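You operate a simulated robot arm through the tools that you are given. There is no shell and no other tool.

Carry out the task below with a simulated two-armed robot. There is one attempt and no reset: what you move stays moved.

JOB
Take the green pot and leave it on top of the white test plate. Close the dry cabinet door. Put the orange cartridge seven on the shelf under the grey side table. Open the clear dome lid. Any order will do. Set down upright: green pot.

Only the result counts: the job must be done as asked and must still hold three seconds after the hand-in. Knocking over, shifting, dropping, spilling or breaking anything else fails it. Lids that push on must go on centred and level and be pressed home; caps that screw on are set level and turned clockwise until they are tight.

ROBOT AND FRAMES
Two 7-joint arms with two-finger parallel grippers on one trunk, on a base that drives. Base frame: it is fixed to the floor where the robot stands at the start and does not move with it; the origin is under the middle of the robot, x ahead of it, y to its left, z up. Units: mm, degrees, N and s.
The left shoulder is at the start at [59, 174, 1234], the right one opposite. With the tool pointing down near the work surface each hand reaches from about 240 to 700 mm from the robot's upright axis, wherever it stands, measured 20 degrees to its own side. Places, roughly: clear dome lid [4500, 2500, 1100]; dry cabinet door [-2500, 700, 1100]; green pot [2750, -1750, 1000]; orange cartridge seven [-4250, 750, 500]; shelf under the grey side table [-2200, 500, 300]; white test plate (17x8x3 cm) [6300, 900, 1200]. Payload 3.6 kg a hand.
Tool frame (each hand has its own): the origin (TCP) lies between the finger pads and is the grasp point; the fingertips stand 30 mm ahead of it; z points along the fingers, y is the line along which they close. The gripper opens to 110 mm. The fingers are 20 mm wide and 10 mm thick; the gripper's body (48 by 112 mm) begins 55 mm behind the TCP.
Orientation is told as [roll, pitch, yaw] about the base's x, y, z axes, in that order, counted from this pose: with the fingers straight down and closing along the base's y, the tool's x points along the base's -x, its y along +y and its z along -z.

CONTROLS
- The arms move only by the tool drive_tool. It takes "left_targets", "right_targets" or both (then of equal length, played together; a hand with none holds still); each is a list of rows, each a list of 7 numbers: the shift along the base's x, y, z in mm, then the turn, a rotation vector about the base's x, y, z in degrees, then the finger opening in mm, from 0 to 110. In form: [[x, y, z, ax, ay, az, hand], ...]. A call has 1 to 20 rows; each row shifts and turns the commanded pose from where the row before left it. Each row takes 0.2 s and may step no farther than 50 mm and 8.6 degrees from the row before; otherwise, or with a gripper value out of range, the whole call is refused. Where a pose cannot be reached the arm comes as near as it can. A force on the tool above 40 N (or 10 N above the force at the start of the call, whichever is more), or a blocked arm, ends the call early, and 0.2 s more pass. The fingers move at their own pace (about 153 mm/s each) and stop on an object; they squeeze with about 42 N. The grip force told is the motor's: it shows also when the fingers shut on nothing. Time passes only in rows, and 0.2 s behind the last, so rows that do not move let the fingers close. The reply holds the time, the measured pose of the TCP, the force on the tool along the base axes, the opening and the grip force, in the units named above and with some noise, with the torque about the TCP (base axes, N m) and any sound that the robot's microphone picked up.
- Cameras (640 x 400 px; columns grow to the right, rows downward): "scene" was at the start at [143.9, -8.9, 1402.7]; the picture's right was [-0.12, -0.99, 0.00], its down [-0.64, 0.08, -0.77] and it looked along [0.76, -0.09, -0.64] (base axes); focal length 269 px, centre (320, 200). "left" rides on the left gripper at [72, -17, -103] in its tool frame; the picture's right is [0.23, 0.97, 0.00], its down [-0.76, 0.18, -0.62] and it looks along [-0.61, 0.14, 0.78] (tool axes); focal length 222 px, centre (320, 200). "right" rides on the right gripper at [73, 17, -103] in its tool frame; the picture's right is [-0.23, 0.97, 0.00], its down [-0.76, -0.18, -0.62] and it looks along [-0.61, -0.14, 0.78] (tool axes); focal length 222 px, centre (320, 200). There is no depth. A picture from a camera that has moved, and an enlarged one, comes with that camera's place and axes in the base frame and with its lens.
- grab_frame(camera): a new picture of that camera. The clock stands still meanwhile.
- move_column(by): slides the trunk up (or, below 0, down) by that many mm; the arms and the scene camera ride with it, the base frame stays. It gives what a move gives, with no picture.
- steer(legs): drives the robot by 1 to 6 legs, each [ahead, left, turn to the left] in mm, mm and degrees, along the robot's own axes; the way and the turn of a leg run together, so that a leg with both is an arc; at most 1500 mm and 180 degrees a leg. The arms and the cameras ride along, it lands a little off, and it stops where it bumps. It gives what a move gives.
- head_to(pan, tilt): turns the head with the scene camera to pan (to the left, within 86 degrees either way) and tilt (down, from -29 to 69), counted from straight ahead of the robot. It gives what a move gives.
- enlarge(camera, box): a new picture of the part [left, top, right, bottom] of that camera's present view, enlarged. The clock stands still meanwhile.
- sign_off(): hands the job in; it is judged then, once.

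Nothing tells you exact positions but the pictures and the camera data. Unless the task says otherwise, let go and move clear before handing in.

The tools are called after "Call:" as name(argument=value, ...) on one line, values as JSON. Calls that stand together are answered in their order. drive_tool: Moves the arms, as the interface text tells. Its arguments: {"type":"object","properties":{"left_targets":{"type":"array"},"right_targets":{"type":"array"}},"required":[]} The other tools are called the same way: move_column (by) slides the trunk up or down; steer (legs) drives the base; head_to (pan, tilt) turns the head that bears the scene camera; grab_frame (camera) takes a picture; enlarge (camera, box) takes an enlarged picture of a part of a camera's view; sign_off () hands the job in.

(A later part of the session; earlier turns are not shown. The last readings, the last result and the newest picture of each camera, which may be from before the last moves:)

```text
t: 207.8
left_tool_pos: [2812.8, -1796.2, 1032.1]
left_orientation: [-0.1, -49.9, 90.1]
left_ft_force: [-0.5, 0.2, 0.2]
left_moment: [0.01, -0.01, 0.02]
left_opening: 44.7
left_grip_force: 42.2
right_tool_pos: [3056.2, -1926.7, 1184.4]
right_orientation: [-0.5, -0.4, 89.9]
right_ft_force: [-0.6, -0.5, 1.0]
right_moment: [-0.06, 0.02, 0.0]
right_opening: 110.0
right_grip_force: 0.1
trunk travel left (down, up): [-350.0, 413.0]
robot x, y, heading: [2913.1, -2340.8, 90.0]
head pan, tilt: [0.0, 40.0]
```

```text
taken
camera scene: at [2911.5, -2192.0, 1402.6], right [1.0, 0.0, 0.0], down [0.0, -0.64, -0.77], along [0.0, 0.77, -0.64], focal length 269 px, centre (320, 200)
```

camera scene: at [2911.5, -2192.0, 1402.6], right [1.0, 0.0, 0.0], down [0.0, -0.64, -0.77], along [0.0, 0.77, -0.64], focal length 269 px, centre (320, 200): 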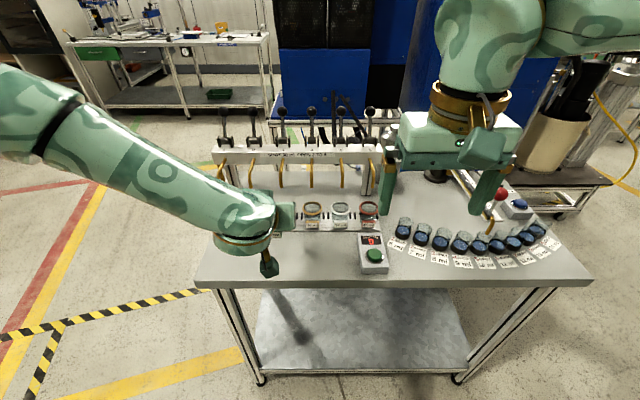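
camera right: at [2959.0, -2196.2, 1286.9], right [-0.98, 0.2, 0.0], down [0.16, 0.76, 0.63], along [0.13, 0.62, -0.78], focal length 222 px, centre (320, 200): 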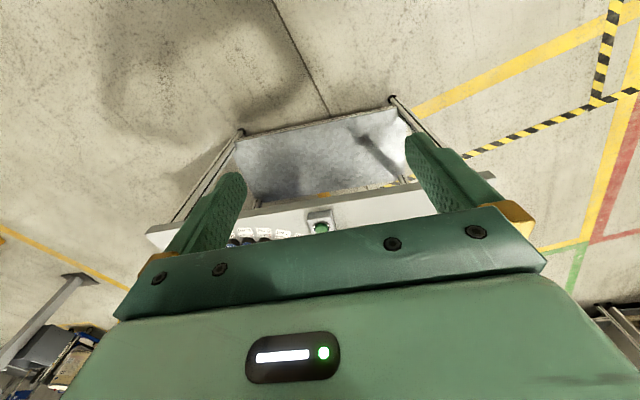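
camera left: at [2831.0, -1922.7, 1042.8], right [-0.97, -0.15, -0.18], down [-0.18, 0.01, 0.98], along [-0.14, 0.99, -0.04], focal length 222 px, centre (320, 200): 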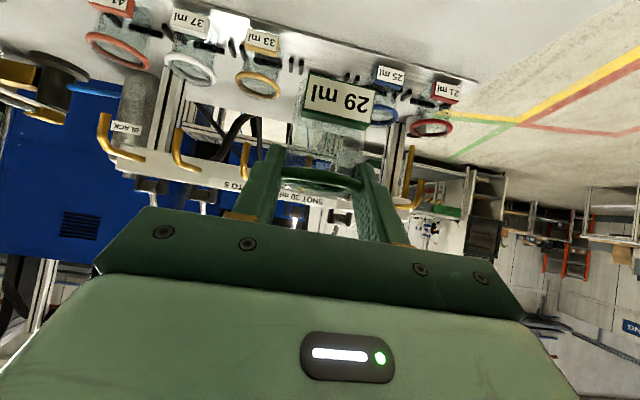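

The green pot is out and the rest is untouched. I'll back off, raise the pot a bit, and drive back to the main floor, keeping the hand level.

Call:
steer(legs=[[-250, 0, 0], [0, 1350, 0], [1400, 0, 0], [1400, 0, 0]])

Call:
head_to(pan=-60, tilt=15)

Call:
grab_frame(camera="scene")

Call:
grab_frame(camera="left")

```text
t: 229.3
left_tool_pos: [1352.9, 763.1, 1031.5]
left_orientation: [-0.1, -49.9, 90.7]
left_ft_force: [0.0, -0.6, -1.4]
left_moment: [0.02, 0.01, -0.01]
left_opening: 44.7
left_grip_force: 41.7
right_tool_pos: [1597.0, 635.1, 1183.9]
right_orientation: [-0.3, -0.3, 90.3]
right_ft_force: [0.0, 0.3, 0.4]
right_moment: [-0.03, -0.01, -0.01]
right_opening: 110.1
right_grip_force: 0.0
trunk travel left (down, up): [-350.0, 413.0]
robot x, y, heading: [1456.0, 222.8, 90.5]
head pan, tilt: [0.0, 40.0]
```

```text
t: 230.6
left_tool_pos: [1352.5, 762.8, 1032.6]
left_orientation: [-0.1, -50.0, 90.6]
left_ft_force: [-0.2, -0.2, -0.3]
left_moment: [0.0, 0.01, 0.0]
left_opening: 44.7
left_grip_force: 42.2
right_tool_pos: [1597.3, 633.6, 1184.0]
right_orientation: [-0.3, -0.4, 90.3]
right_ft_force: [-0.2, -0.1, -0.3]
right_moment: [0.02, -0.03, 0.01]
right_opening: 110.0
right_grip_force: 0.0
trunk travel left (down, up): [-350.0, 413.0]
robot x, y, heading: [1457.4, 218.7, 90.4]
head pan, tilt: [-60.0, 15.0]
```

```text
taken
camera scene: at [1536.1, 329.9, 1442.1], right [0.51, -0.86, 0.0], down [-0.22, -0.13, -0.97], along [0.83, 0.49, -0.26], focal length 269 px, centre (320, 200)
```

scene: 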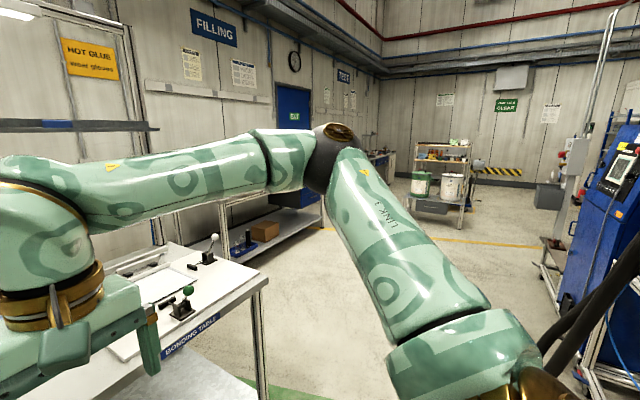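

```text
taken
camera left: at [1372.4, 636.3, 1042.6], right [-0.97, -0.15, -0.18], down [-0.18, 0.01, 0.98], along [-0.15, 0.99, -0.04], focal length 222 px, centre (320, 200)
```

left: 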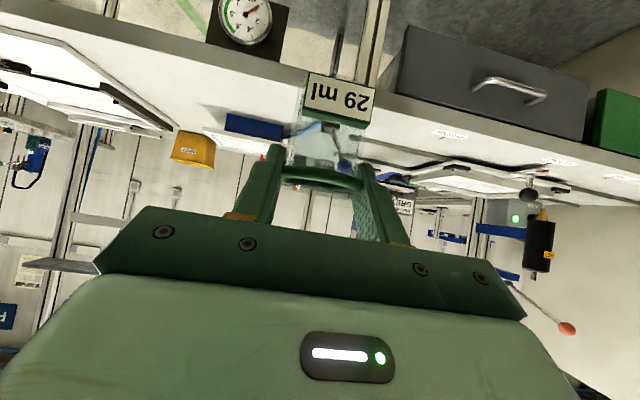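

The pot is still held level. I'll turn right to face down the hall and drive toward the rack with the buckets, keeping clear of bench and machine.

Call:
steer(legs=[[0, -60, 0], [0, 0, -90.4], [550, 60, 0], [900, 420, 0]])

Call:
head_to(pan=0, tilt=15)

Call:
grab_frame(camera="scene")

Call:
head_to(pan=45, tilt=15)

Call:
grab_frame(camera="scene")

```text
t: 243.0
left_tool_pos: [3528.1, 706.4, 1032.4]
left_orientation: [-0.2, -50.0, -2.8]
left_ft_force: [0.4, 0.2, -0.7]
left_moment: [0.0, 0.01, -0.02]
left_opening: 44.5
left_grip_force: 42.3
right_tool_pos: [3385.0, 469.3, 1183.1]
right_orientation: [-0.4, -0.4, -3.0]
right_ft_force: [0.2, 1.0, 0.5]
right_moment: [-0.01, 0.02, 0.04]
right_opening: 110.2
right_grip_force: 0.0
trunk travel left (down, up): [-350.0, 413.0]
robot x, y, heading: [2979.1, 632.6, -2.4]
head pan, tilt: [-60.0, 15.0]
```

```text
t: 244.3
left_tool_pos: [3526.7, 706.2, 1031.8]
left_orientation: [-0.1, -50.0, -2.7]
left_ft_force: [-0.5, 0.3, -0.2]
left_moment: [0.05, 0.01, 0.0]
left_opening: 44.5
left_grip_force: 42.3
right_tool_pos: [3385.3, 469.6, 1183.6]
right_orientation: [-0.4, -0.5, -2.9]
right_ft_force: [0.1, 0.1, -0.4]
right_moment: [0.01, 0.0, 0.02]
right_opening: 110.0
right_grip_force: 0.0
trunk travel left (down, up): [-350.0, 413.0]
robot x, y, heading: [2980.2, 632.8, -2.5]
head pan, tilt: [0.0, 15.0]
```

```text
taken
camera scene: at [3133.2, 627.5, 1442.1], right [-0.05, -1.0, 0.0], down [-0.26, 0.01, -0.97], along [0.96, -0.05, -0.26], focal length 269 px, centre (320, 200)
```

scene: 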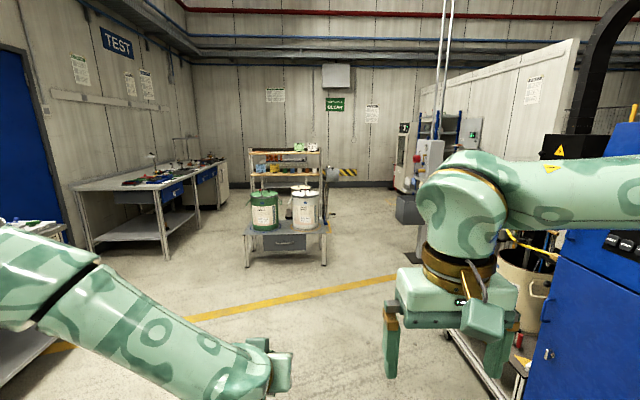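

```text
t: 245.4
left_tool_pos: [3527.3, 705.6, 1032.2]
left_orientation: [-0.1, -50.0, -2.7]
left_ft_force: [0.7, 0.9, -1.3]
left_moment: [0.02, 0.01, -0.02]
left_opening: 44.7
left_grip_force: 42.0
right_tool_pos: [3384.8, 469.5, 1183.8]
right_orientation: [-0.5, -0.4, -2.9]
right_ft_force: [0.0, -0.7, 0.6]
right_moment: [-0.03, -0.01, 0.03]
right_opening: 110.0
right_grip_force: 0.0
trunk travel left (down, up): [-350.0, 413.0]
robot x, y, heading: [2976.0, 631.5, -2.5]
head pan, tilt: [45.0, 15.0]
```

```text
taken
camera scene: at [3109.1, 694.8, 1442.1], right [0.67, -0.74, 0.0], down [-0.19, -0.17, -0.97], along [0.72, 0.65, -0.26], focal length 269 px, centre (320, 200)
```

scene: 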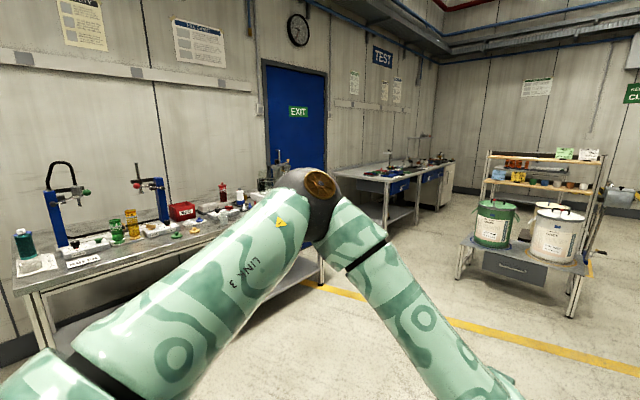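

The bucket stand with shelves is ahead at about (6000, 800), and the filling bench is on the left. I'll enlarge both.

Call:
enlarge(camera="scene", box=[450, 130, 640, 300])

Call:
enlarge(camera="scene", box=[330, 120, 470, 220])

Call:
enlarge(camera="scene", box=[0, 140, 300, 290])

```text
2.35 times, centred on (545, 215) of scene
camera zoom: at [3109.1, 694.8, 1442.1], right [0.67, -0.74, 0.0], down [-0.19, -0.17, -0.97], along [0.72, 0.65, -0.26], focal length 634 px, centre (-209, 165)
```

zoom: 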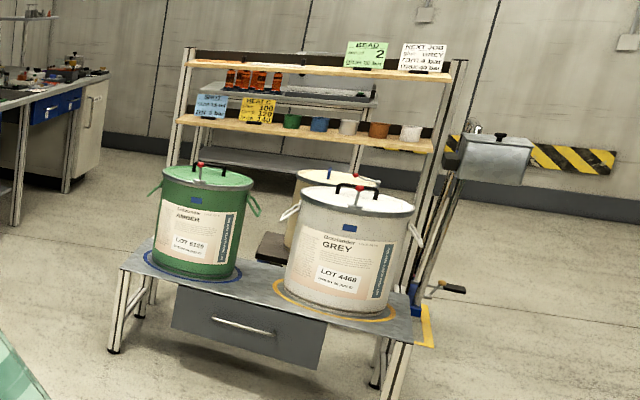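

```text
4.00 times, centred on (400, 170) of scene
camera zoom: at [3109.1, 694.8, 1442.1], right [0.67, -0.74, 0.0], down [-0.19, -0.17, -0.97], along [0.72, 0.65, -0.26], focal length 1078 px, centre (0, 320)
```

zoom: 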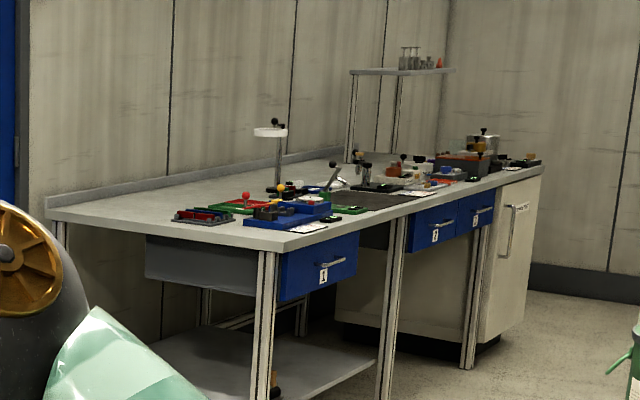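

```text
2.13 times, centred on (150, 215) of scene
camera zoom: at [3109.1, 694.8, 1442.1], right [0.67, -0.74, 0.0], down [-0.19, -0.17, -0.97], along [0.72, 0.65, -0.26], focal length 575 px, centre (683, 168)
```

zoom: 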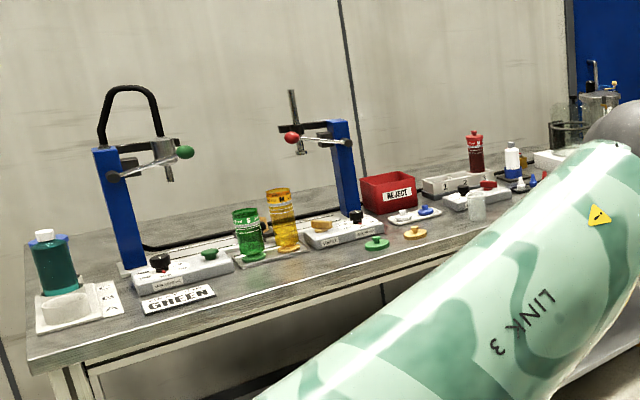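

The shelves behind the buckets hold small items; the white plate should be there. I'll drive closer to see.

Call:
steer(legs=[[1400, 100, 0], [300, 50, 2.4]])

Call:
head_to(pan=0, tilt=15)

Call:
grab_frame(camera="scene")

Call:
enlarge(camera="scene", box=[200, 110, 400, 300])

```text
t: 254.1
left_tool_pos: [5223.9, 879.4, 1032.5]
left_orientation: [-0.3, -49.8, 2.8]
left_ft_force: [0.2, 0.2, 0.3]
left_moment: [-0.01, 0.05, 0.01]
left_opening: 44.6
left_grip_force: 42.8
right_tool_pos: [5104.7, 629.9, 1184.4]
right_orientation: [-0.4, -0.3, 2.5]
right_ft_force: [0.7, -0.4, 0.1]
right_moment: [0.03, 0.03, 0.0]
right_opening: 110.2
right_grip_force: 0.1
trunk travel left (down, up): [-350.0, 413.0]
robot x, y, heading: [4685.0, 751.8, 2.7]
head pan, tilt: [45.0, 15.0]
```

```text
t: 255.2
left_tool_pos: [5223.2, 879.6, 1032.1]
left_orientation: [-0.1, -49.9, 2.8]
left_ft_force: [-0.1, -0.1, -0.5]
left_moment: [-0.04, 0.02, 0.0]
left_opening: 44.6
left_grip_force: 41.9
right_tool_pos: [5103.2, 629.2, 1184.6]
right_orientation: [-0.4, -0.5, 2.5]
right_ft_force: [-0.2, 0.2, 0.7]
right_moment: [-0.03, 0.0, 0.01]
right_opening: 109.8
right_grip_force: 0.0
trunk travel left (down, up): [-350.0, 413.0]
robot x, y, heading: [4682.8, 756.9, 2.8]
head pan, tilt: [0.0, 15.0]
```

```text
taken
camera scene: at [4837.9, 764.0, 1442.1], right [0.05, -1.0, 0.0], down [-0.26, -0.01, -0.97], along [0.96, 0.05, -0.26], focal length 269 px, centre (320, 200)
```

scene: 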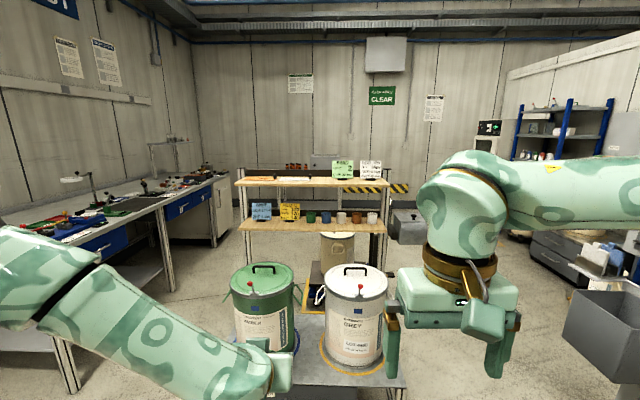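

```text
2.11 times, centred on (300, 205) of scene
camera zoom: at [4837.9, 764.0, 1442.1], right [0.05, -1.0, 0.0], down [-0.26, -0.01, -0.97], along [0.96, 0.05, -0.26], focal length 567 px, centre (362, 190)
```

zoom: 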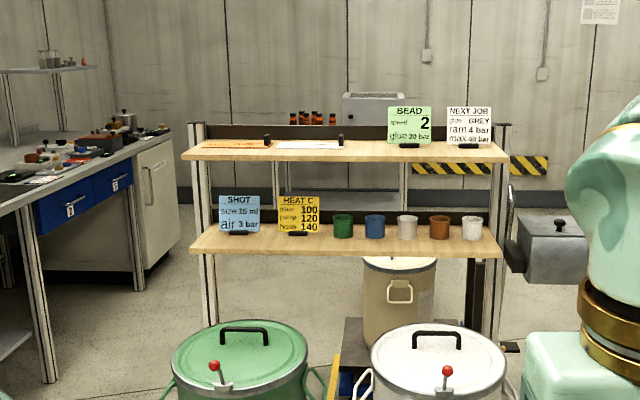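

The white test plate lies on the top shelf (left-middle, beside an orange one), around (6180, 965, 1200). I'll raise the trunk so the pot clears the shelf and the camera sees the plate from above.

Call:
move_column(by=300)

Call:
head_to(pan=0, tilt=25)

Call:
grab_frame(camera="scene")

Call:
enlarge(camera="scene", box=[220, 100, 380, 220])

Call:
grab_frame(camera="left")

```text
t: 258.2
left_tool_pos: [5223.0, 879.3, 1332.3]
left_orientation: [-0.2, -50.0, 2.8]
left_ft_force: [-0.7, -0.3, 0.2]
left_moment: [0.0, 0.04, 0.01]
left_opening: 44.7
left_grip_force: 42.2
right_tool_pos: [5103.7, 629.7, 1483.0]
right_orientation: [-0.3, -0.4, 2.7]
right_ft_force: [0.3, -0.4, 0.2]
right_moment: [-0.03, 0.03, -0.02]
right_opening: 109.9
right_grip_force: 0.1
trunk travel left (down, up): [-650.0, 113.0]
robot x, y, heading: [4685.5, 756.2, 2.6]
head pan, tilt: [0.0, 15.0]
```

```text
t: 259.0
left_tool_pos: [5223.5, 879.5, 1331.3]
left_orientation: [-0.1, -50.0, 2.8]
left_ft_force: [-0.3, 0.6, -0.3]
left_moment: [0.03, -0.02, -0.01]
left_opening: 44.3
left_grip_force: 42.3
right_tool_pos: [5103.9, 630.4, 1483.3]
right_orientation: [-0.3, -0.3, 2.5]
right_ft_force: [0.9, -0.4, -0.1]
right_moment: [-0.02, -0.01, -0.03]
right_opening: 110.1
right_grip_force: 0.1
trunk travel left (down, up): [-650.0, 113.0]
robot x, y, heading: [4684.3, 756.3, 2.4]
head pan, tilt: [0.0, 25.0]
```

```text
taken
camera scene: at [4788.8, 761.6, 1727.7], right [0.05, -1.0, 0.0], down [-0.42, -0.02, -0.91], along [0.91, 0.04, -0.42], focal length 269 px, centre (320, 200)
```

scene: 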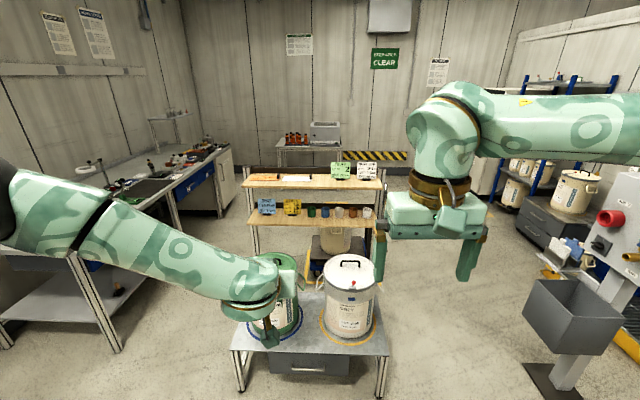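

```text
3.33 times, centred on (300, 160) of scene
camera zoom: at [4788.8, 761.6, 1727.7], right [0.05, -1.0, 0.0], down [-0.42, -0.02, -0.91], along [0.91, 0.04, -0.42], focal length 898 px, centre (387, 333)
```

zoom: 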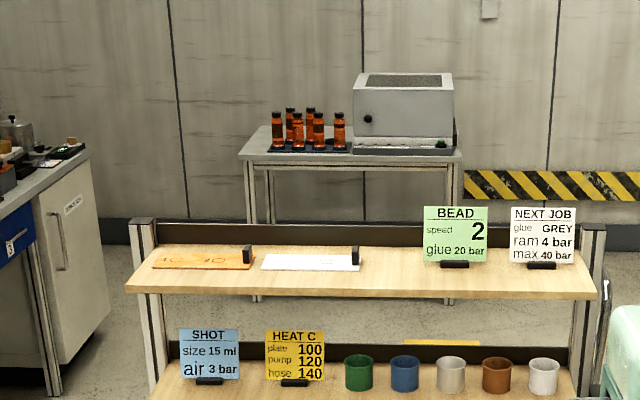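

```text
taken
camera left: at [5099.1, 856.0, 1342.6], right [-0.19, 0.97, -0.18], down [0.0, 0.18, 0.98], along [0.98, 0.19, -0.04], focal length 222 px, centre (320, 200)
```

left: 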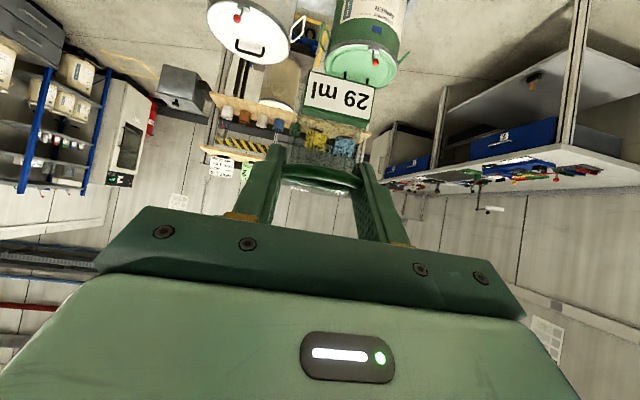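

The white plate is at about (6300, 975, top ≈1170), set too far back to reach over the buckets from the front. I'll approach from the shelf's left end instead: turn to face -y, go back toward the bench and sidestep along the gap, with the pot held high.

Call:
move_column(by=90)

Call:
steer(legs=[[0, 0, -92.5], [-900, 0, 0]])

Call:
head_to(pan=60, tilt=25)

Call:
grab_frame(camera="scene")

Call:
head_to(pan=86, tilt=25)

Call:
grab_frame(camera="scene")

```text
t: 260.2
left_tool_pos: [5222.4, 879.1, 1421.5]
left_orientation: [-0.1, -50.0, 2.8]
left_ft_force: [-0.8, 0.1, -1.1]
left_moment: [0.03, 0.0, 0.0]
left_opening: 44.8
left_grip_force: 42.4
right_tool_pos: [5104.1, 630.1, 1573.4]
right_orientation: [-0.3, -0.4, 2.5]
right_ft_force: [0.8, -0.6, 0.0]
right_moment: [0.0, 0.0, 0.0]
right_opening: 110.1
right_grip_force: 0.2
trunk travel left (down, up): [-740.0, 23.0]
robot x, y, heading: [4686.7, 755.4, 2.7]
head pan, tilt: [0.0, 25.0]
```

```text
t: 268.8
left_tool_pos: [4768.7, 1128.8, 1421.4]
left_orientation: [-0.1, -49.9, -87.4]
left_ft_force: [0.1, 0.9, -1.1]
left_moment: [-0.02, 0.01, -0.01]
left_opening: 44.7
left_grip_force: 42.0
right_tool_pos: [4521.1, 1247.6, 1573.9]
right_orientation: [-0.4, -0.5, -87.6]
right_ft_force: [-0.7, -0.1, 1.5]
right_moment: [0.02, 0.05, -0.01]
right_opening: 109.9
right_grip_force: 0.1
trunk travel left (down, up): [-740.0, 23.0]
robot x, y, heading: [4645.8, 1667.2, -87.5]
head pan, tilt: [0.0, 25.0]
```

```text
t: 270.1
left_tool_pos: [4770.0, 1128.2, 1421.6]
left_orientation: [-0.3, -50.0, -87.4]
left_ft_force: [-0.5, -0.6, -0.8]
left_moment: [0.02, 0.03, -0.01]
left_opening: 44.4
left_grip_force: 42.3
right_tool_pos: [4520.2, 1248.5, 1574.7]
right_orientation: [-0.5, -0.4, -87.7]
right_ft_force: [1.0, 0.0, -0.5]
right_moment: [0.02, 0.04, 0.0]
right_opening: 109.9
right_grip_force: 0.0
trunk travel left (down, up): [-740.0, 23.0]
robot x, y, heading: [4650.3, 1670.9, -87.7]
head pan, tilt: [60.0, 25.0]
```

```text
taken
camera scene: at [4728.8, 1614.3, 1817.6], right [-0.46, -0.89, 0.0], down [-0.37, 0.2, -0.91], along [0.8, -0.42, -0.42], focal length 269 px, centre (320, 200)
```

scene: 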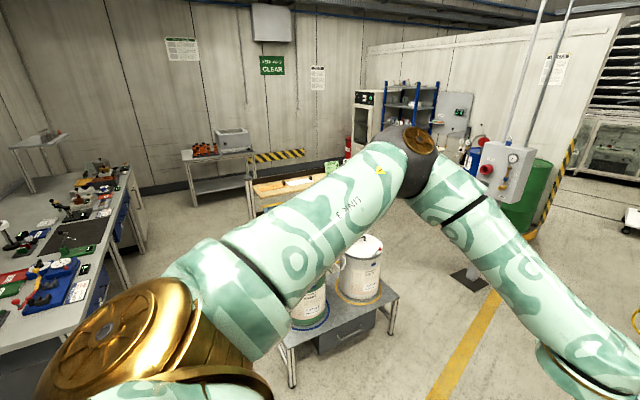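

```text
t: 271.0
left_tool_pos: [4768.9, 1128.4, 1422.4]
left_orientation: [-0.3, -49.9, -87.4]
left_ft_force: [-0.4, 0.5, -1.0]
left_moment: [0.01, 0.0, -0.01]
left_opening: 44.7
left_grip_force: 41.8
right_tool_pos: [4521.1, 1248.4, 1573.2]
right_orientation: [-0.3, -0.4, -87.5]
right_ft_force: [-0.7, -0.1, -0.4]
right_moment: [0.0, -0.01, 0.0]
right_opening: 109.9
right_grip_force: 0.0
trunk travel left (down, up): [-740.0, 23.0]
robot x, y, heading: [4647.4, 1665.6, -87.7]
head pan, tilt: [85.9, 25.0]
```

```text
taken
camera scene: at [4739.2, 1654.3, 1817.6], right [-0.03, -1.0, 0.0], down [-0.42, 0.01, -0.91], along [0.91, -0.02, -0.42], focal length 269 px, centre (320, 200)
```

scene: 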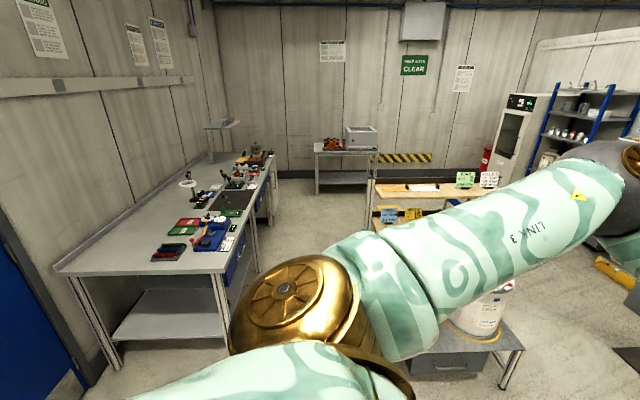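

The gap between the rack's left end (y≈1290) and the test bench (y≈2110) is wide enough. I'll sidestep to about (5945, 1665) and turn to heading -70° so the left hand points at the plate diagonally, avoiding the black knobs.

Call:
steer(legs=[[36, 1290, 0], [0, 0, 17.7]])

Call:
head_to(pan=15, tilt=45)

Call:
grab_frame(camera="scene")

Call:
grab_frame(camera="left")

```text
t: 278.5
left_tool_pos: [6219.8, 1220.9, 1422.1]
left_orientation: [-0.1, -50.0, -69.5]
left_ft_force: [0.6, 0.2, -0.1]
left_moment: [0.01, 0.01, -0.01]
left_opening: 44.7
left_grip_force: 41.9
right_tool_pos: [5944.3, 1258.6, 1573.0]
right_orientation: [-0.4, -0.4, -69.8]
right_ft_force: [-0.5, 0.0, 0.9]
right_moment: [-0.02, -0.02, -0.01]
right_opening: 109.8
right_grip_force: 0.0
trunk travel left (down, up): [-740.0, 23.0]
robot x, y, heading: [5940.3, 1695.3, -69.5]
head pan, tilt: [85.9, 25.0]
```

```text
t: 279.9
left_tool_pos: [6220.1, 1220.9, 1421.3]
left_orientation: [-0.2, -50.0, -69.5]
left_ft_force: [-0.7, 0.3, -0.6]
left_moment: [0.02, 0.02, 0.01]
left_opening: 44.9
left_grip_force: 42.1
right_tool_pos: [5945.1, 1257.8, 1573.8]
right_orientation: [-0.4, -0.4, -69.7]
right_ft_force: [-1.4, -0.6, 0.0]
right_moment: [-0.02, -0.02, -0.02]
right_opening: 110.0
right_grip_force: 0.1
trunk travel left (down, up): [-740.0, 23.0]
robot x, y, heading: [5939.1, 1693.8, -69.7]
head pan, tilt: [15.0, 45.0]
```

```text
taken
camera scene: at [5987.9, 1620.0, 1787.0], right [-0.81, -0.58, 0.0], down [-0.41, 0.58, -0.71], along [0.41, -0.58, -0.71], focal length 269 px, centre (320, 200)
```

scene: 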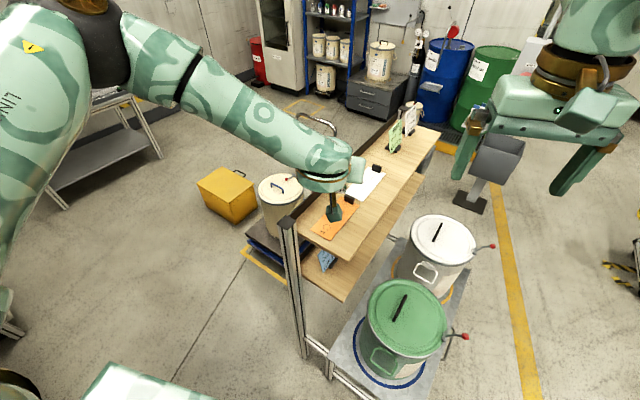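

```text
taken
camera left: at [6161.0, 1332.0, 1432.7], right [0.86, 0.48, -0.18], down [0.17, 0.05, 0.98], along [0.48, -0.88, -0.04], focal length 222 px, centre (320, 200)
```

left: 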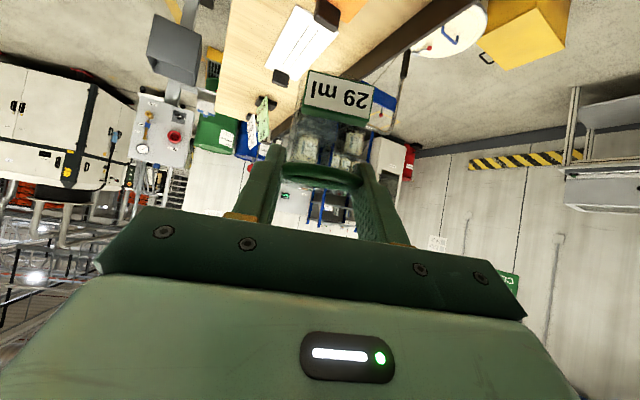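

I now see both plates on the top shelf from above. I'll enlarge to locate the white plate precisely.

Call:
enlarge(camera="scene", box=[280, 120, 440, 260])

Call:
enlarge(camera="left", box=[200, 0, 420, 140])

```text
2.86 times, centred on (360, 190) of scene
camera zoom: at [5987.9, 1620.0, 1787.0], right [-0.81, -0.58, 0.0], down [-0.41, 0.58, -0.71], along [0.41, -0.58, -0.71], focal length 770 px, centre (206, 229)
```

zoom: 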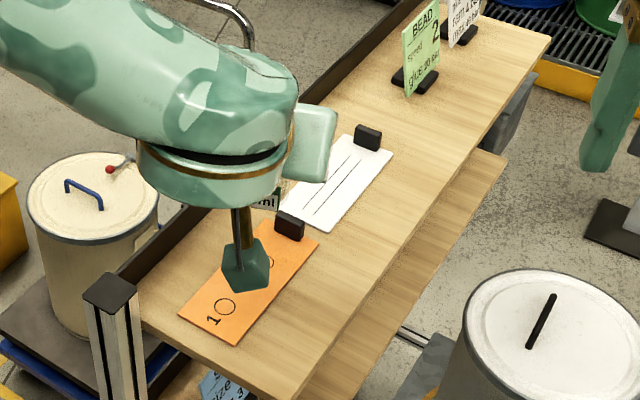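

```text
2.86 times, centred on (310, 70) of left
camera zoom: at [6161.0, 1332.0, 1432.7], right [0.86, 0.48, -0.18], down [0.17, 0.05, 0.98], along [0.48, -0.88, -0.04], focal length 635 px, centre (349, 571)
```

zoom: 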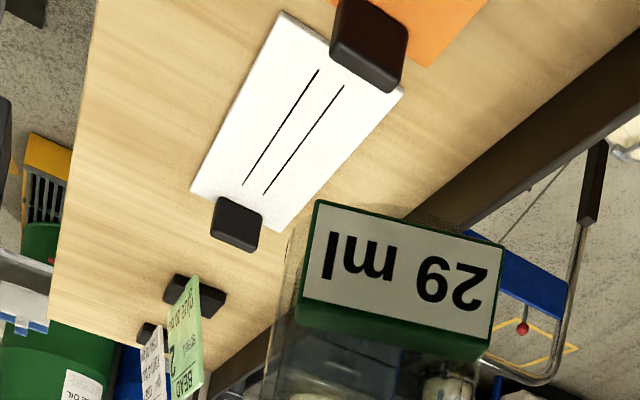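

The white plate spans about x 6232–6302, y 866–1038, top z≈1168; a black clip of the orange plate sits near (6262, 1074). I'll shift the base to about (6086, 1675), heading -80°, then yaw the hand so its camera clears that clip.

Call:
steer(legs=[[69, 131, 0], [0, 0, -10.3]])

Call:
drive_tool(left_targets=[[0, 0, 15, 0, 0, 5, 35], [0, 0, 15, 0, 0, 5, 35], [0, 0, 15, 0, 0, 5, 35]])

Call:
grab_frame(camera="scene")

Call:
grab_frame(camera="left")

```text
t: 282.0
left_tool_pos: [6276.4, 1158.7, 1422.3]
left_orientation: [-0.2, -49.9, -79.8]
left_ft_force: [0.6, 0.5, -0.9]
left_moment: [0.01, 0.05, -0.03]
left_opening: 44.9
left_grip_force: 42.4
right_tool_pos: [6015.1, 1245.7, 1573.2]
right_orientation: [-0.4, -0.4, -80.0]
right_ft_force: [-0.1, 0.5, -0.3]
right_moment: [0.01, 0.02, 0.02]
right_opening: 110.4
right_grip_force: 0.0
trunk travel left (down, up): [-740.0, 23.0]
robot x, y, heading: [6079.3, 1678.3, -79.9]
head pan, tilt: [15.0, 45.0]
```

```text
t: 282.8
left_tool_pos: [6274.8, 1157.3, 1465.9]
left_orientation: [-0.2, -49.9, -64.8]
left_ft_force: [-0.3, 0.3, -1.0]
left_moment: [0.02, 0.01, 0.0]
left_opening: 44.9
left_grip_force: 41.8
right_tool_pos: [6012.1, 1246.1, 1574.7]
right_orientation: [-0.3, -0.4, -80.1]
right_ft_force: [0.0, 0.1, -0.3]
right_moment: [0.02, -0.03, 0.0]
right_opening: 109.9
right_grip_force: 0.1
trunk travel left (down, up): [-740.0, 23.0]
robot x, y, heading: [6083.1, 1678.0, -80.2]
head pan, tilt: [15.0, 45.0]
```

```text
taken
camera scene: at [6118.3, 1593.4, 1787.0], right [-0.91, -0.42, 0.0], down [-0.3, 0.64, -0.71], along [0.3, -0.64, -0.71], focal length 269 px, centre (320, 200)
```

scene: 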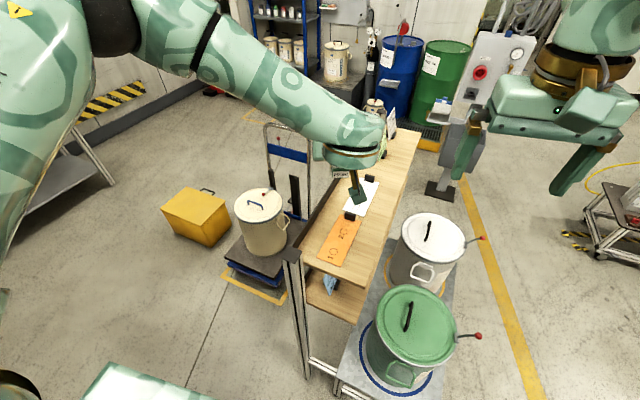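

```text
taken
camera left: at [6207.0, 1264.4, 1477.1], right [0.82, 0.55, -0.18], down [0.17, 0.06, 0.98], along [0.55, -0.84, -0.04], focal length 222 px, centre (320, 200)
```

left: 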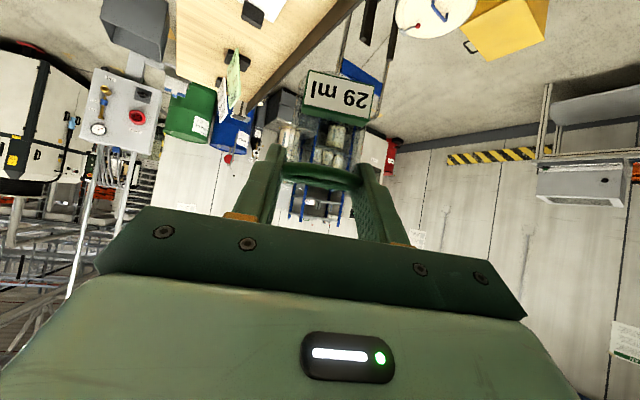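

I want to know the free space in front of my base. I'll look steeply down.

Call:
head_to(pan=0, tilt=69)

Call:
grab_frame(camera="scene")

```text
t: 283.7
left_tool_pos: [6274.3, 1159.4, 1467.0]
left_orientation: [-0.1, -50.0, -64.8]
left_ft_force: [0.1, 0.0, -0.4]
left_moment: [0.01, 0.02, 0.03]
left_opening: 44.5
left_grip_force: 42.4
right_tool_pos: [6013.8, 1245.5, 1572.8]
right_orientation: [-0.4, -0.4, -80.0]
right_ft_force: [0.2, -0.3, -0.3]
right_moment: [-0.04, -0.04, -0.03]
right_opening: 109.8
right_grip_force: 0.0
trunk travel left (down, up): [-740.0, 23.0]
robot x, y, heading: [6084.5, 1674.9, -79.8]
head pan, tilt: [0.0, 68.8]
```

```text
taken
camera scene: at [6094.6, 1612.2, 1758.2], right [-0.98, -0.18, 0.0], down [-0.16, 0.92, -0.36], along [0.06, -0.36, -0.93], focal length 269 px, centre (320, 200)
```

scene: 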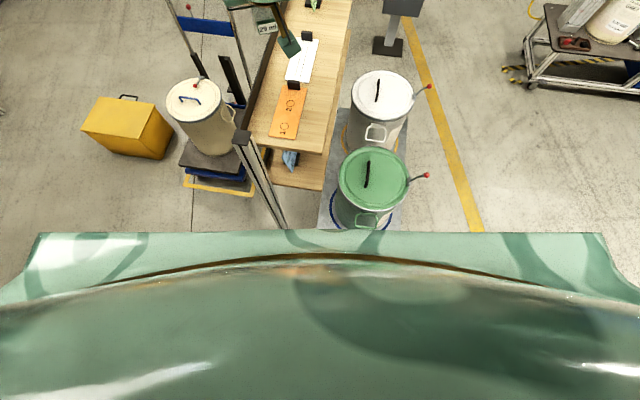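

From above the plate centre reads (6259, 963), matching. I'll shift right 60 mm, raise the arm relative to the trunk, then lower the trunk so the arm reaches better, keeping the pot well above the shelf.

Call:
steer(legs=[[0, -60, 0]])

Call:
drive_tool(left_targets=[[0, 0, 20, 0, 0, 0, 35], [0, 0, 20, 0, 0, 0, 35], [0, 0, 20, 0, 0, 0, 35], [0, 0, 20, 0, 0, 0, 35]])

```text
t: 284.6
left_tool_pos: [6226.3, 1151.1, 1465.3]
left_orientation: [-0.7, -49.9, -64.3]
left_ft_force: [0.2, 0.0, -0.4]
left_moment: [0.01, 0.05, -0.01]
left_opening: 44.8
left_grip_force: 41.4
right_tool_pos: [5965.5, 1238.2, 1575.2]
right_orientation: [-0.8, -0.6, -79.9]
right_ft_force: [1.1, 0.1, 0.8]
right_moment: [-0.01, 0.06, -0.01]
right_opening: 110.1
right_grip_force: 0.0
trunk travel left (down, up): [-740.0, 23.0]
robot x, y, heading: [6029.0, 1667.1, -79.9]
head pan, tilt: [0.0, 68.8]
```

```text
t: 285.6
left_tool_pos: [6216.2, 1147.9, 1547.8]
left_orientation: [-0.1, -49.9, -64.8]
left_ft_force: [0.6, 0.3, -0.8]
left_moment: [-0.01, -0.05, 0.02]
left_opening: 44.6
left_grip_force: 41.9
right_tool_pos: [5953.1, 1236.4, 1574.9]
right_orientation: [-0.3, -0.4, -80.0]
right_ft_force: [0.2, 0.2, -0.4]
right_moment: [-0.02, 0.02, 0.01]
right_opening: 110.2
right_grip_force: 0.0
trunk travel left (down, up): [-740.0, 23.0]
robot x, y, heading: [6023.2, 1666.7, -79.9]
head pan, tilt: [0.0, 68.8]
```

No reach problem. Lowering the trunk 200 mm.

Call:
move_column(by=-200)

Call:
head_to(pan=10, tilt=45)

Call:
grab_frame(camera="scene")

Call:
grab_frame(camera="left")

```text
t: 287.8
left_tool_pos: [6217.8, 1148.5, 1346.3]
left_orientation: [0.0, -50.1, -64.7]
left_ft_force: [-0.3, 1.2, -0.6]
left_moment: [0.0, -0.02, 0.05]
left_opening: 44.8
left_grip_force: 41.1
right_tool_pos: [5956.0, 1235.8, 1373.2]
right_orientation: [-0.4, -0.5, -79.9]
right_ft_force: [0.1, -0.6, 0.2]
right_moment: [-0.02, 0.01, -0.01]
right_opening: 109.6
right_grip_force: 0.1
trunk travel left (down, up): [-540.0, 223.0]
robot x, y, heading: [6028.1, 1667.4, -79.7]
head pan, tilt: [0.0, 68.8]
```

```text
t: 288.7
left_tool_pos: [6217.0, 1148.1, 1345.3]
left_orientation: [0.0, -49.9, -64.7]
left_ft_force: [-0.7, 0.4, 0.3]
left_moment: [0.01, -0.01, 0.01]
left_opening: 44.9
left_grip_force: 42.3
right_tool_pos: [5954.9, 1235.8, 1373.7]
right_orientation: [-0.4, -0.5, -79.9]
right_ft_force: [0.6, -0.8, 0.3]
right_moment: [0.0, -0.01, 0.0]
right_opening: 110.0
right_grip_force: 0.1
trunk travel left (down, up): [-540.0, 223.0]
robot x, y, heading: [6027.7, 1666.1, -79.7]
head pan, tilt: [10.0, 45.0]
```

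```text
taken
camera scene: at [6055.2, 1572.8, 1586.7], right [-0.94, -0.34, 0.0], down [-0.24, 0.66, -0.71], along [0.24, -0.66, -0.71], focal length 269 px, centre (320, 200)
```

scene: 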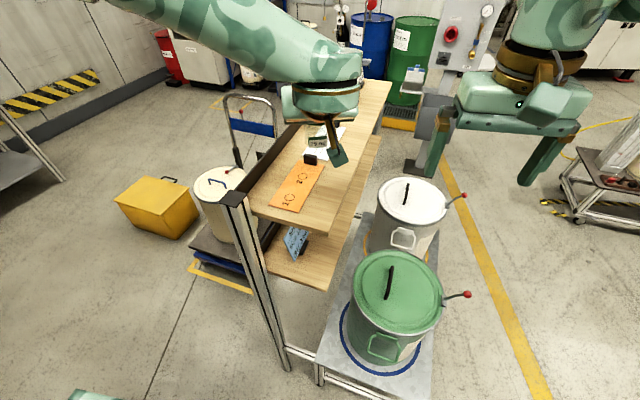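

```text
taken
camera left: at [6149.9, 1254.1, 1356.9], right [0.82, 0.55, -0.18], down [0.17, 0.06, 0.98], along [0.55, -0.84, -0.04], focal length 222 px, centre (320, 200)
```

left: 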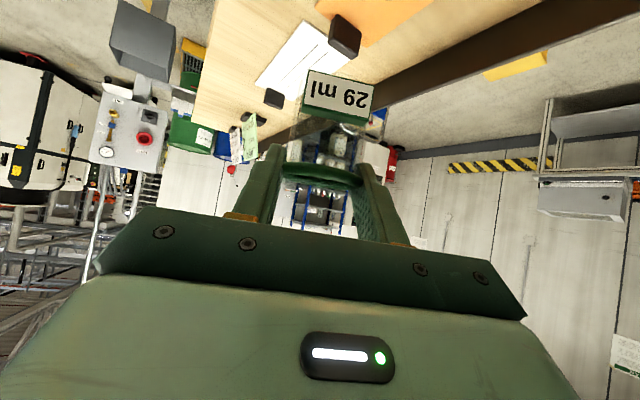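

I'll re-measure the white plate from this nearer wrist view.

Call:
enlarge(camera="left", box=[230, 0, 390, 130])

Call:
enlarge(camera="scene", box=[260, 90, 380, 230])

```text
3.08 times, centred on (310, 65) of left
camera zoom: at [6149.9, 1254.1, 1356.9], right [0.82, 0.55, -0.18], down [0.17, 0.06, 0.98], along [0.55, -0.84, -0.04], focal length 684 px, centre (351, 615)
```

zoom: 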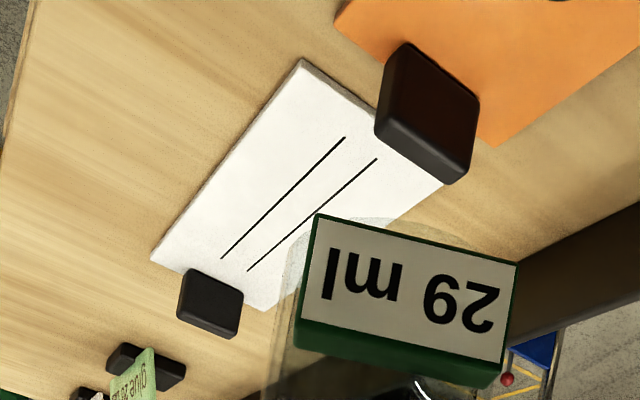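

```text
2.86 times, centred on (320, 160) of scene
camera zoom: at [6055.2, 1572.8, 1586.7], right [-0.94, -0.34, 0.0], down [-0.24, 0.66, -0.71], along [0.24, -0.66, -0.71], focal length 770 px, centre (320, 314)
```

zoom: 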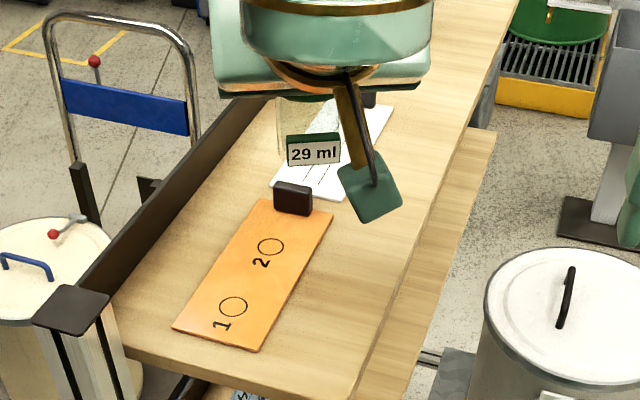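

Plate confirmed: x 6232–6305, y 860–1038. I'll extend the hand over it at constant height, in moderate steps.

Call:
drive_tool(left_targets=[[9, -30, 0, 0, 0, 0, 35], [9, -30, 0, 0, 0, 0, 35], [9, -30, 0, 0, 0, 0, 35], [8, -30, 0, 0, 0, 0, 35]])

Call:
grab_frame(camera="left")

```text
t: 289.7
left_tool_pos: [6251.0, 1030.0, 1346.0]
left_orientation: [-0.1, -49.9, -64.7]
left_ft_force: [-0.2, -0.2, 0.3]
left_moment: [-0.01, 0.03, -0.02]
left_opening: 44.8
left_grip_force: 41.7
right_tool_pos: [5955.0, 1235.0, 1373.3]
right_orientation: [-0.4, -0.4, -79.9]
right_ft_force: [-0.6, -0.7, 0.7]
right_moment: [-0.02, 0.01, 0.0]
right_opening: 110.0
right_grip_force: 0.1
trunk travel left (down, up): [-540.0, 223.0]
robot x, y, heading: [6023.4, 1664.1, -80.0]
head pan, tilt: [10.0, 45.0]
```

```text
taken
camera left: at [6183.2, 1135.4, 1356.7], right [0.82, 0.55, -0.17], down [0.17, 0.06, 0.98], along [0.55, -0.83, -0.04], focal length 222 px, centre (320, 200)
```

left: 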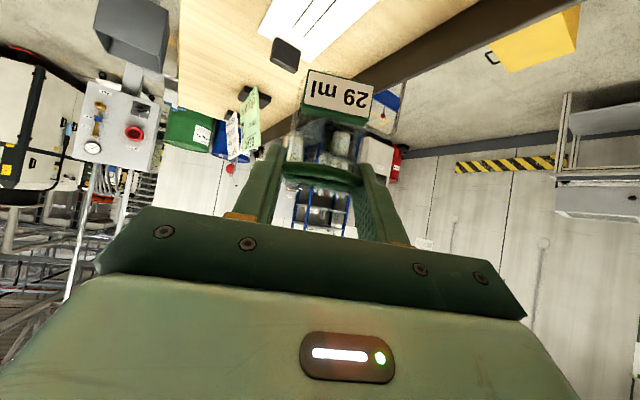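

Good so far. Two more small steps to be over the plate's centre.

Call:
drive_tool(left_targets=[[5, -22, 0, 0, 0, 0, 35], [4, -22, 0, 0, 0, 0, 35], [4, -23, 0, 0, 0, 0, 35]])

Call:
grab_frame(camera="left")

Call:
grab_frame(camera="scene")

```text
t: 290.5
left_tool_pos: [6263.4, 963.5, 1344.3]
left_orientation: [-0.2, -49.9, -64.8]
left_ft_force: [-0.2, -0.2, -1.1]
left_moment: [0.04, 0.0, -0.04]
left_opening: 44.7
left_grip_force: 42.4
right_tool_pos: [5953.8, 1234.4, 1373.9]
right_orientation: [-0.4, -0.4, -79.9]
right_ft_force: [-0.3, -0.6, 0.5]
right_moment: [-0.01, -0.01, 0.0]
right_opening: 109.8
right_grip_force: 0.1
trunk travel left (down, up): [-540.0, 223.0]
robot x, y, heading: [6023.7, 1662.8, -79.8]
head pan, tilt: [10.0, 45.0]
```

```text
taken
camera left: at [6196.4, 1068.6, 1355.9], right [0.82, 0.55, -0.17], down [0.17, 0.06, 0.98], along [0.55, -0.84, -0.04], focal length 222 px, centre (320, 200)
```

left: 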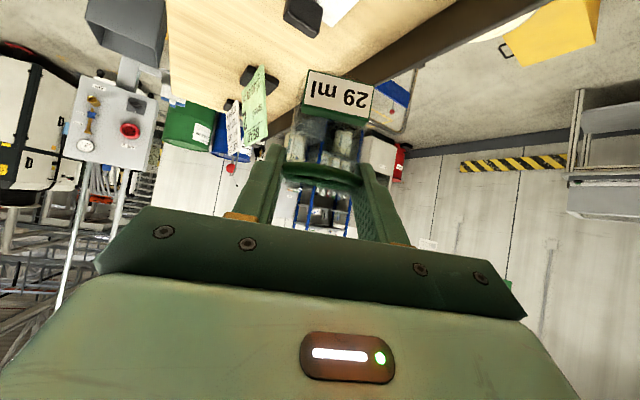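

```text
taken
camera scene: at [6054.6, 1572.1, 1586.8], right [-0.94, -0.34, 0.0], down [-0.24, 0.66, -0.71], along [0.24, -0.66, -0.71], focal length 269 px, centre (320, 200)
```

scene: 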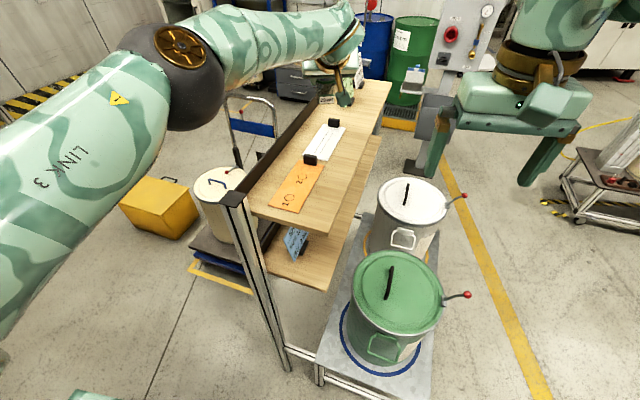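

The hand is over the plate with no reach trouble. I'll re-check the plate's position from this now unobstructed scene view.

Call:
enlarge(camera="scene", box=[260, 60, 400, 200])

```text
2.86 times, centred on (330, 130) of scene
camera zoom: at [6054.6, 1572.1, 1586.8], right [-0.94, -0.34, 0.0], down [-0.24, 0.66, -0.71], along [0.24, -0.66, -0.71], focal length 770 px, centre (291, 400)
```

zoom: 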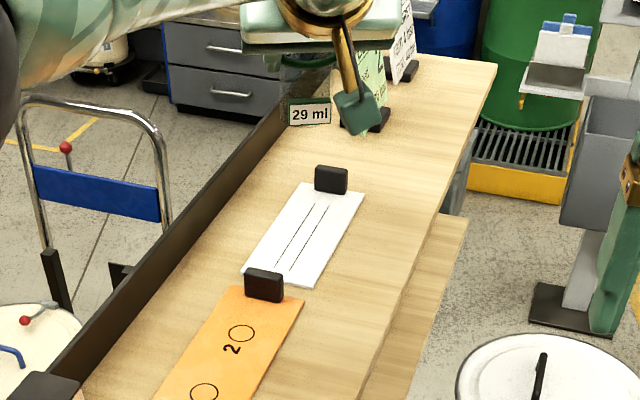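

Averaged, the plate is centred at (6264, 953), and the pot axis is over (6266, 956). I'll lower by trunk 80 mm, then finish with small arm steps.

Call:
move_column(by=-80)

Call:
grab_frame(camera="left")

Call:
grab_frame(camera="scene")

```text
t: 291.7
left_tool_pos: [6266.1, 962.0, 1267.8]
left_orientation: [-0.2, -50.1, -64.7]
left_ft_force: [-0.9, 0.0, 0.6]
left_moment: [0.01, 0.0, 0.0]
left_opening: 44.8
left_grip_force: 41.3
right_tool_pos: [5954.3, 1235.7, 1295.1]
right_orientation: [-0.3, -0.5, -80.0]
right_ft_force: [0.4, 0.8, 0.3]
right_moment: [-0.01, 0.01, 0.01]
right_opening: 109.8
right_grip_force: 0.1
trunk travel left (down, up): [-460.0, 303.0]
robot x, y, heading: [6026.7, 1663.7, -79.7]
head pan, tilt: [10.0, 45.0]
```

```text
taken
camera left: at [6198.0, 1067.4, 1277.5], right [0.82, 0.55, -0.18], down [0.17, 0.07, 0.98], along [0.55, -0.83, -0.04], focal length 222 px, centre (320, 200)
```

left: 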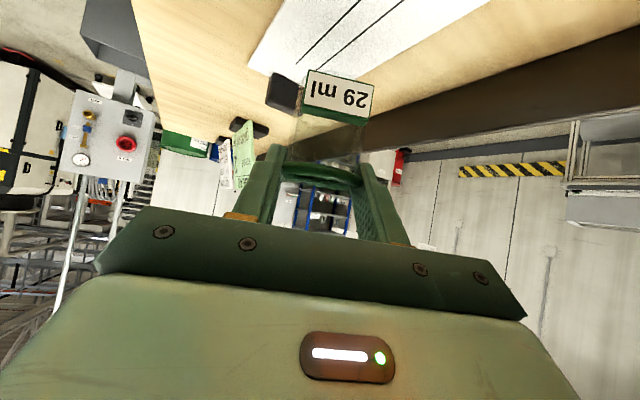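

```text
taken
camera scene: at [6057.3, 1561.5, 1506.5], right [-0.94, -0.34, 0.0], down [-0.24, 0.66, -0.71], along [0.24, -0.66, -0.71], focal length 269 px, centre (320, 200)
```

scene: 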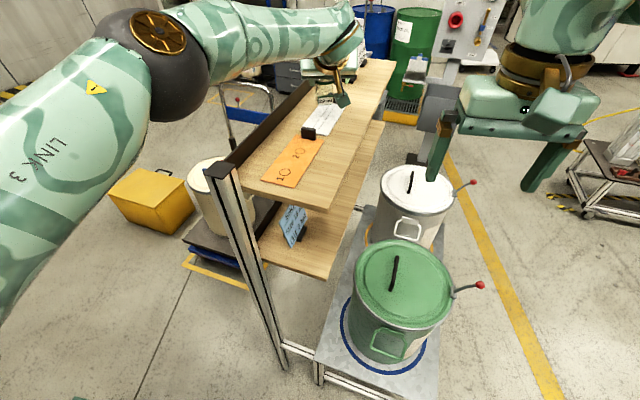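

Lowering with the arm in small steps now, watching the force.

Call:
drive_tool(left_targets=[[-1, 0, -7, 0, 0, 0, 35], [-1, 0, -7, 0, 0, 0, 35], [0, 0, -6, 0, 0, 0, 35]])

Call:
enlarge(camera="scene", box=[260, 40, 400, 180])

Call:
grab_frame(camera="left")

```text
t: 292.5
left_tool_pos: [6263.3, 959.7, 1245.1]
left_orientation: [0.0, -50.1, -64.7]
left_ft_force: [0.2, 0.2, -0.8]
left_moment: [-0.01, 0.01, -0.03]
left_opening: 44.7
left_grip_force: 41.7
right_tool_pos: [5955.1, 1235.3, 1294.4]
right_orientation: [-0.4, -0.5, -79.9]
right_ft_force: [-0.1, 0.1, -0.4]
right_moment: [0.02, 0.0, -0.01]
right_opening: 110.3
right_grip_force: 0.0
trunk travel left (down, up): [-460.0, 303.0]
robot x, y, heading: [6024.1, 1668.5, -79.7]
head pan, tilt: [10.0, 45.0]
```

```text
2.86 times, centred on (330, 110) of scene
camera zoom: at [6057.4, 1560.7, 1506.3], right [-0.94, -0.34, 0.0], down [-0.24, 0.66, -0.71], along [0.24, -0.66, -0.71], focal length 770 px, centre (291, 457)
```

zoom: 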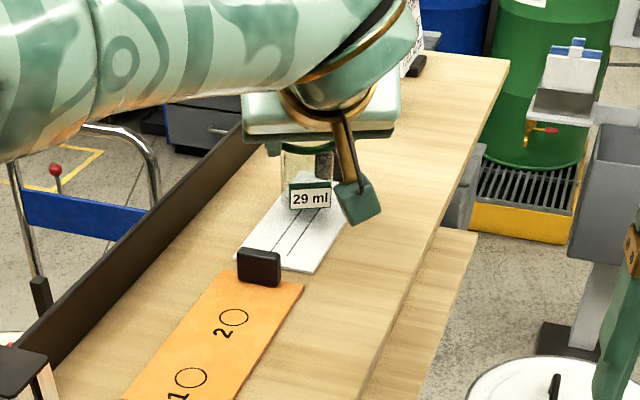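

```text
taken
camera left: at [6195.5, 1065.6, 1255.8], right [0.82, 0.55, -0.18], down [0.17, 0.06, 0.98], along [0.55, -0.84, -0.04], focal length 222 px, centre (320, 200)
```

left: 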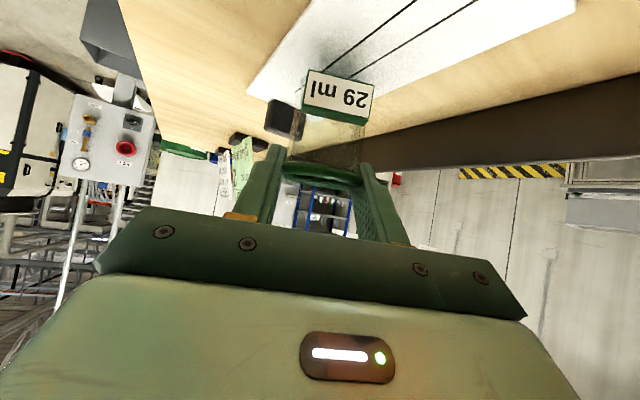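

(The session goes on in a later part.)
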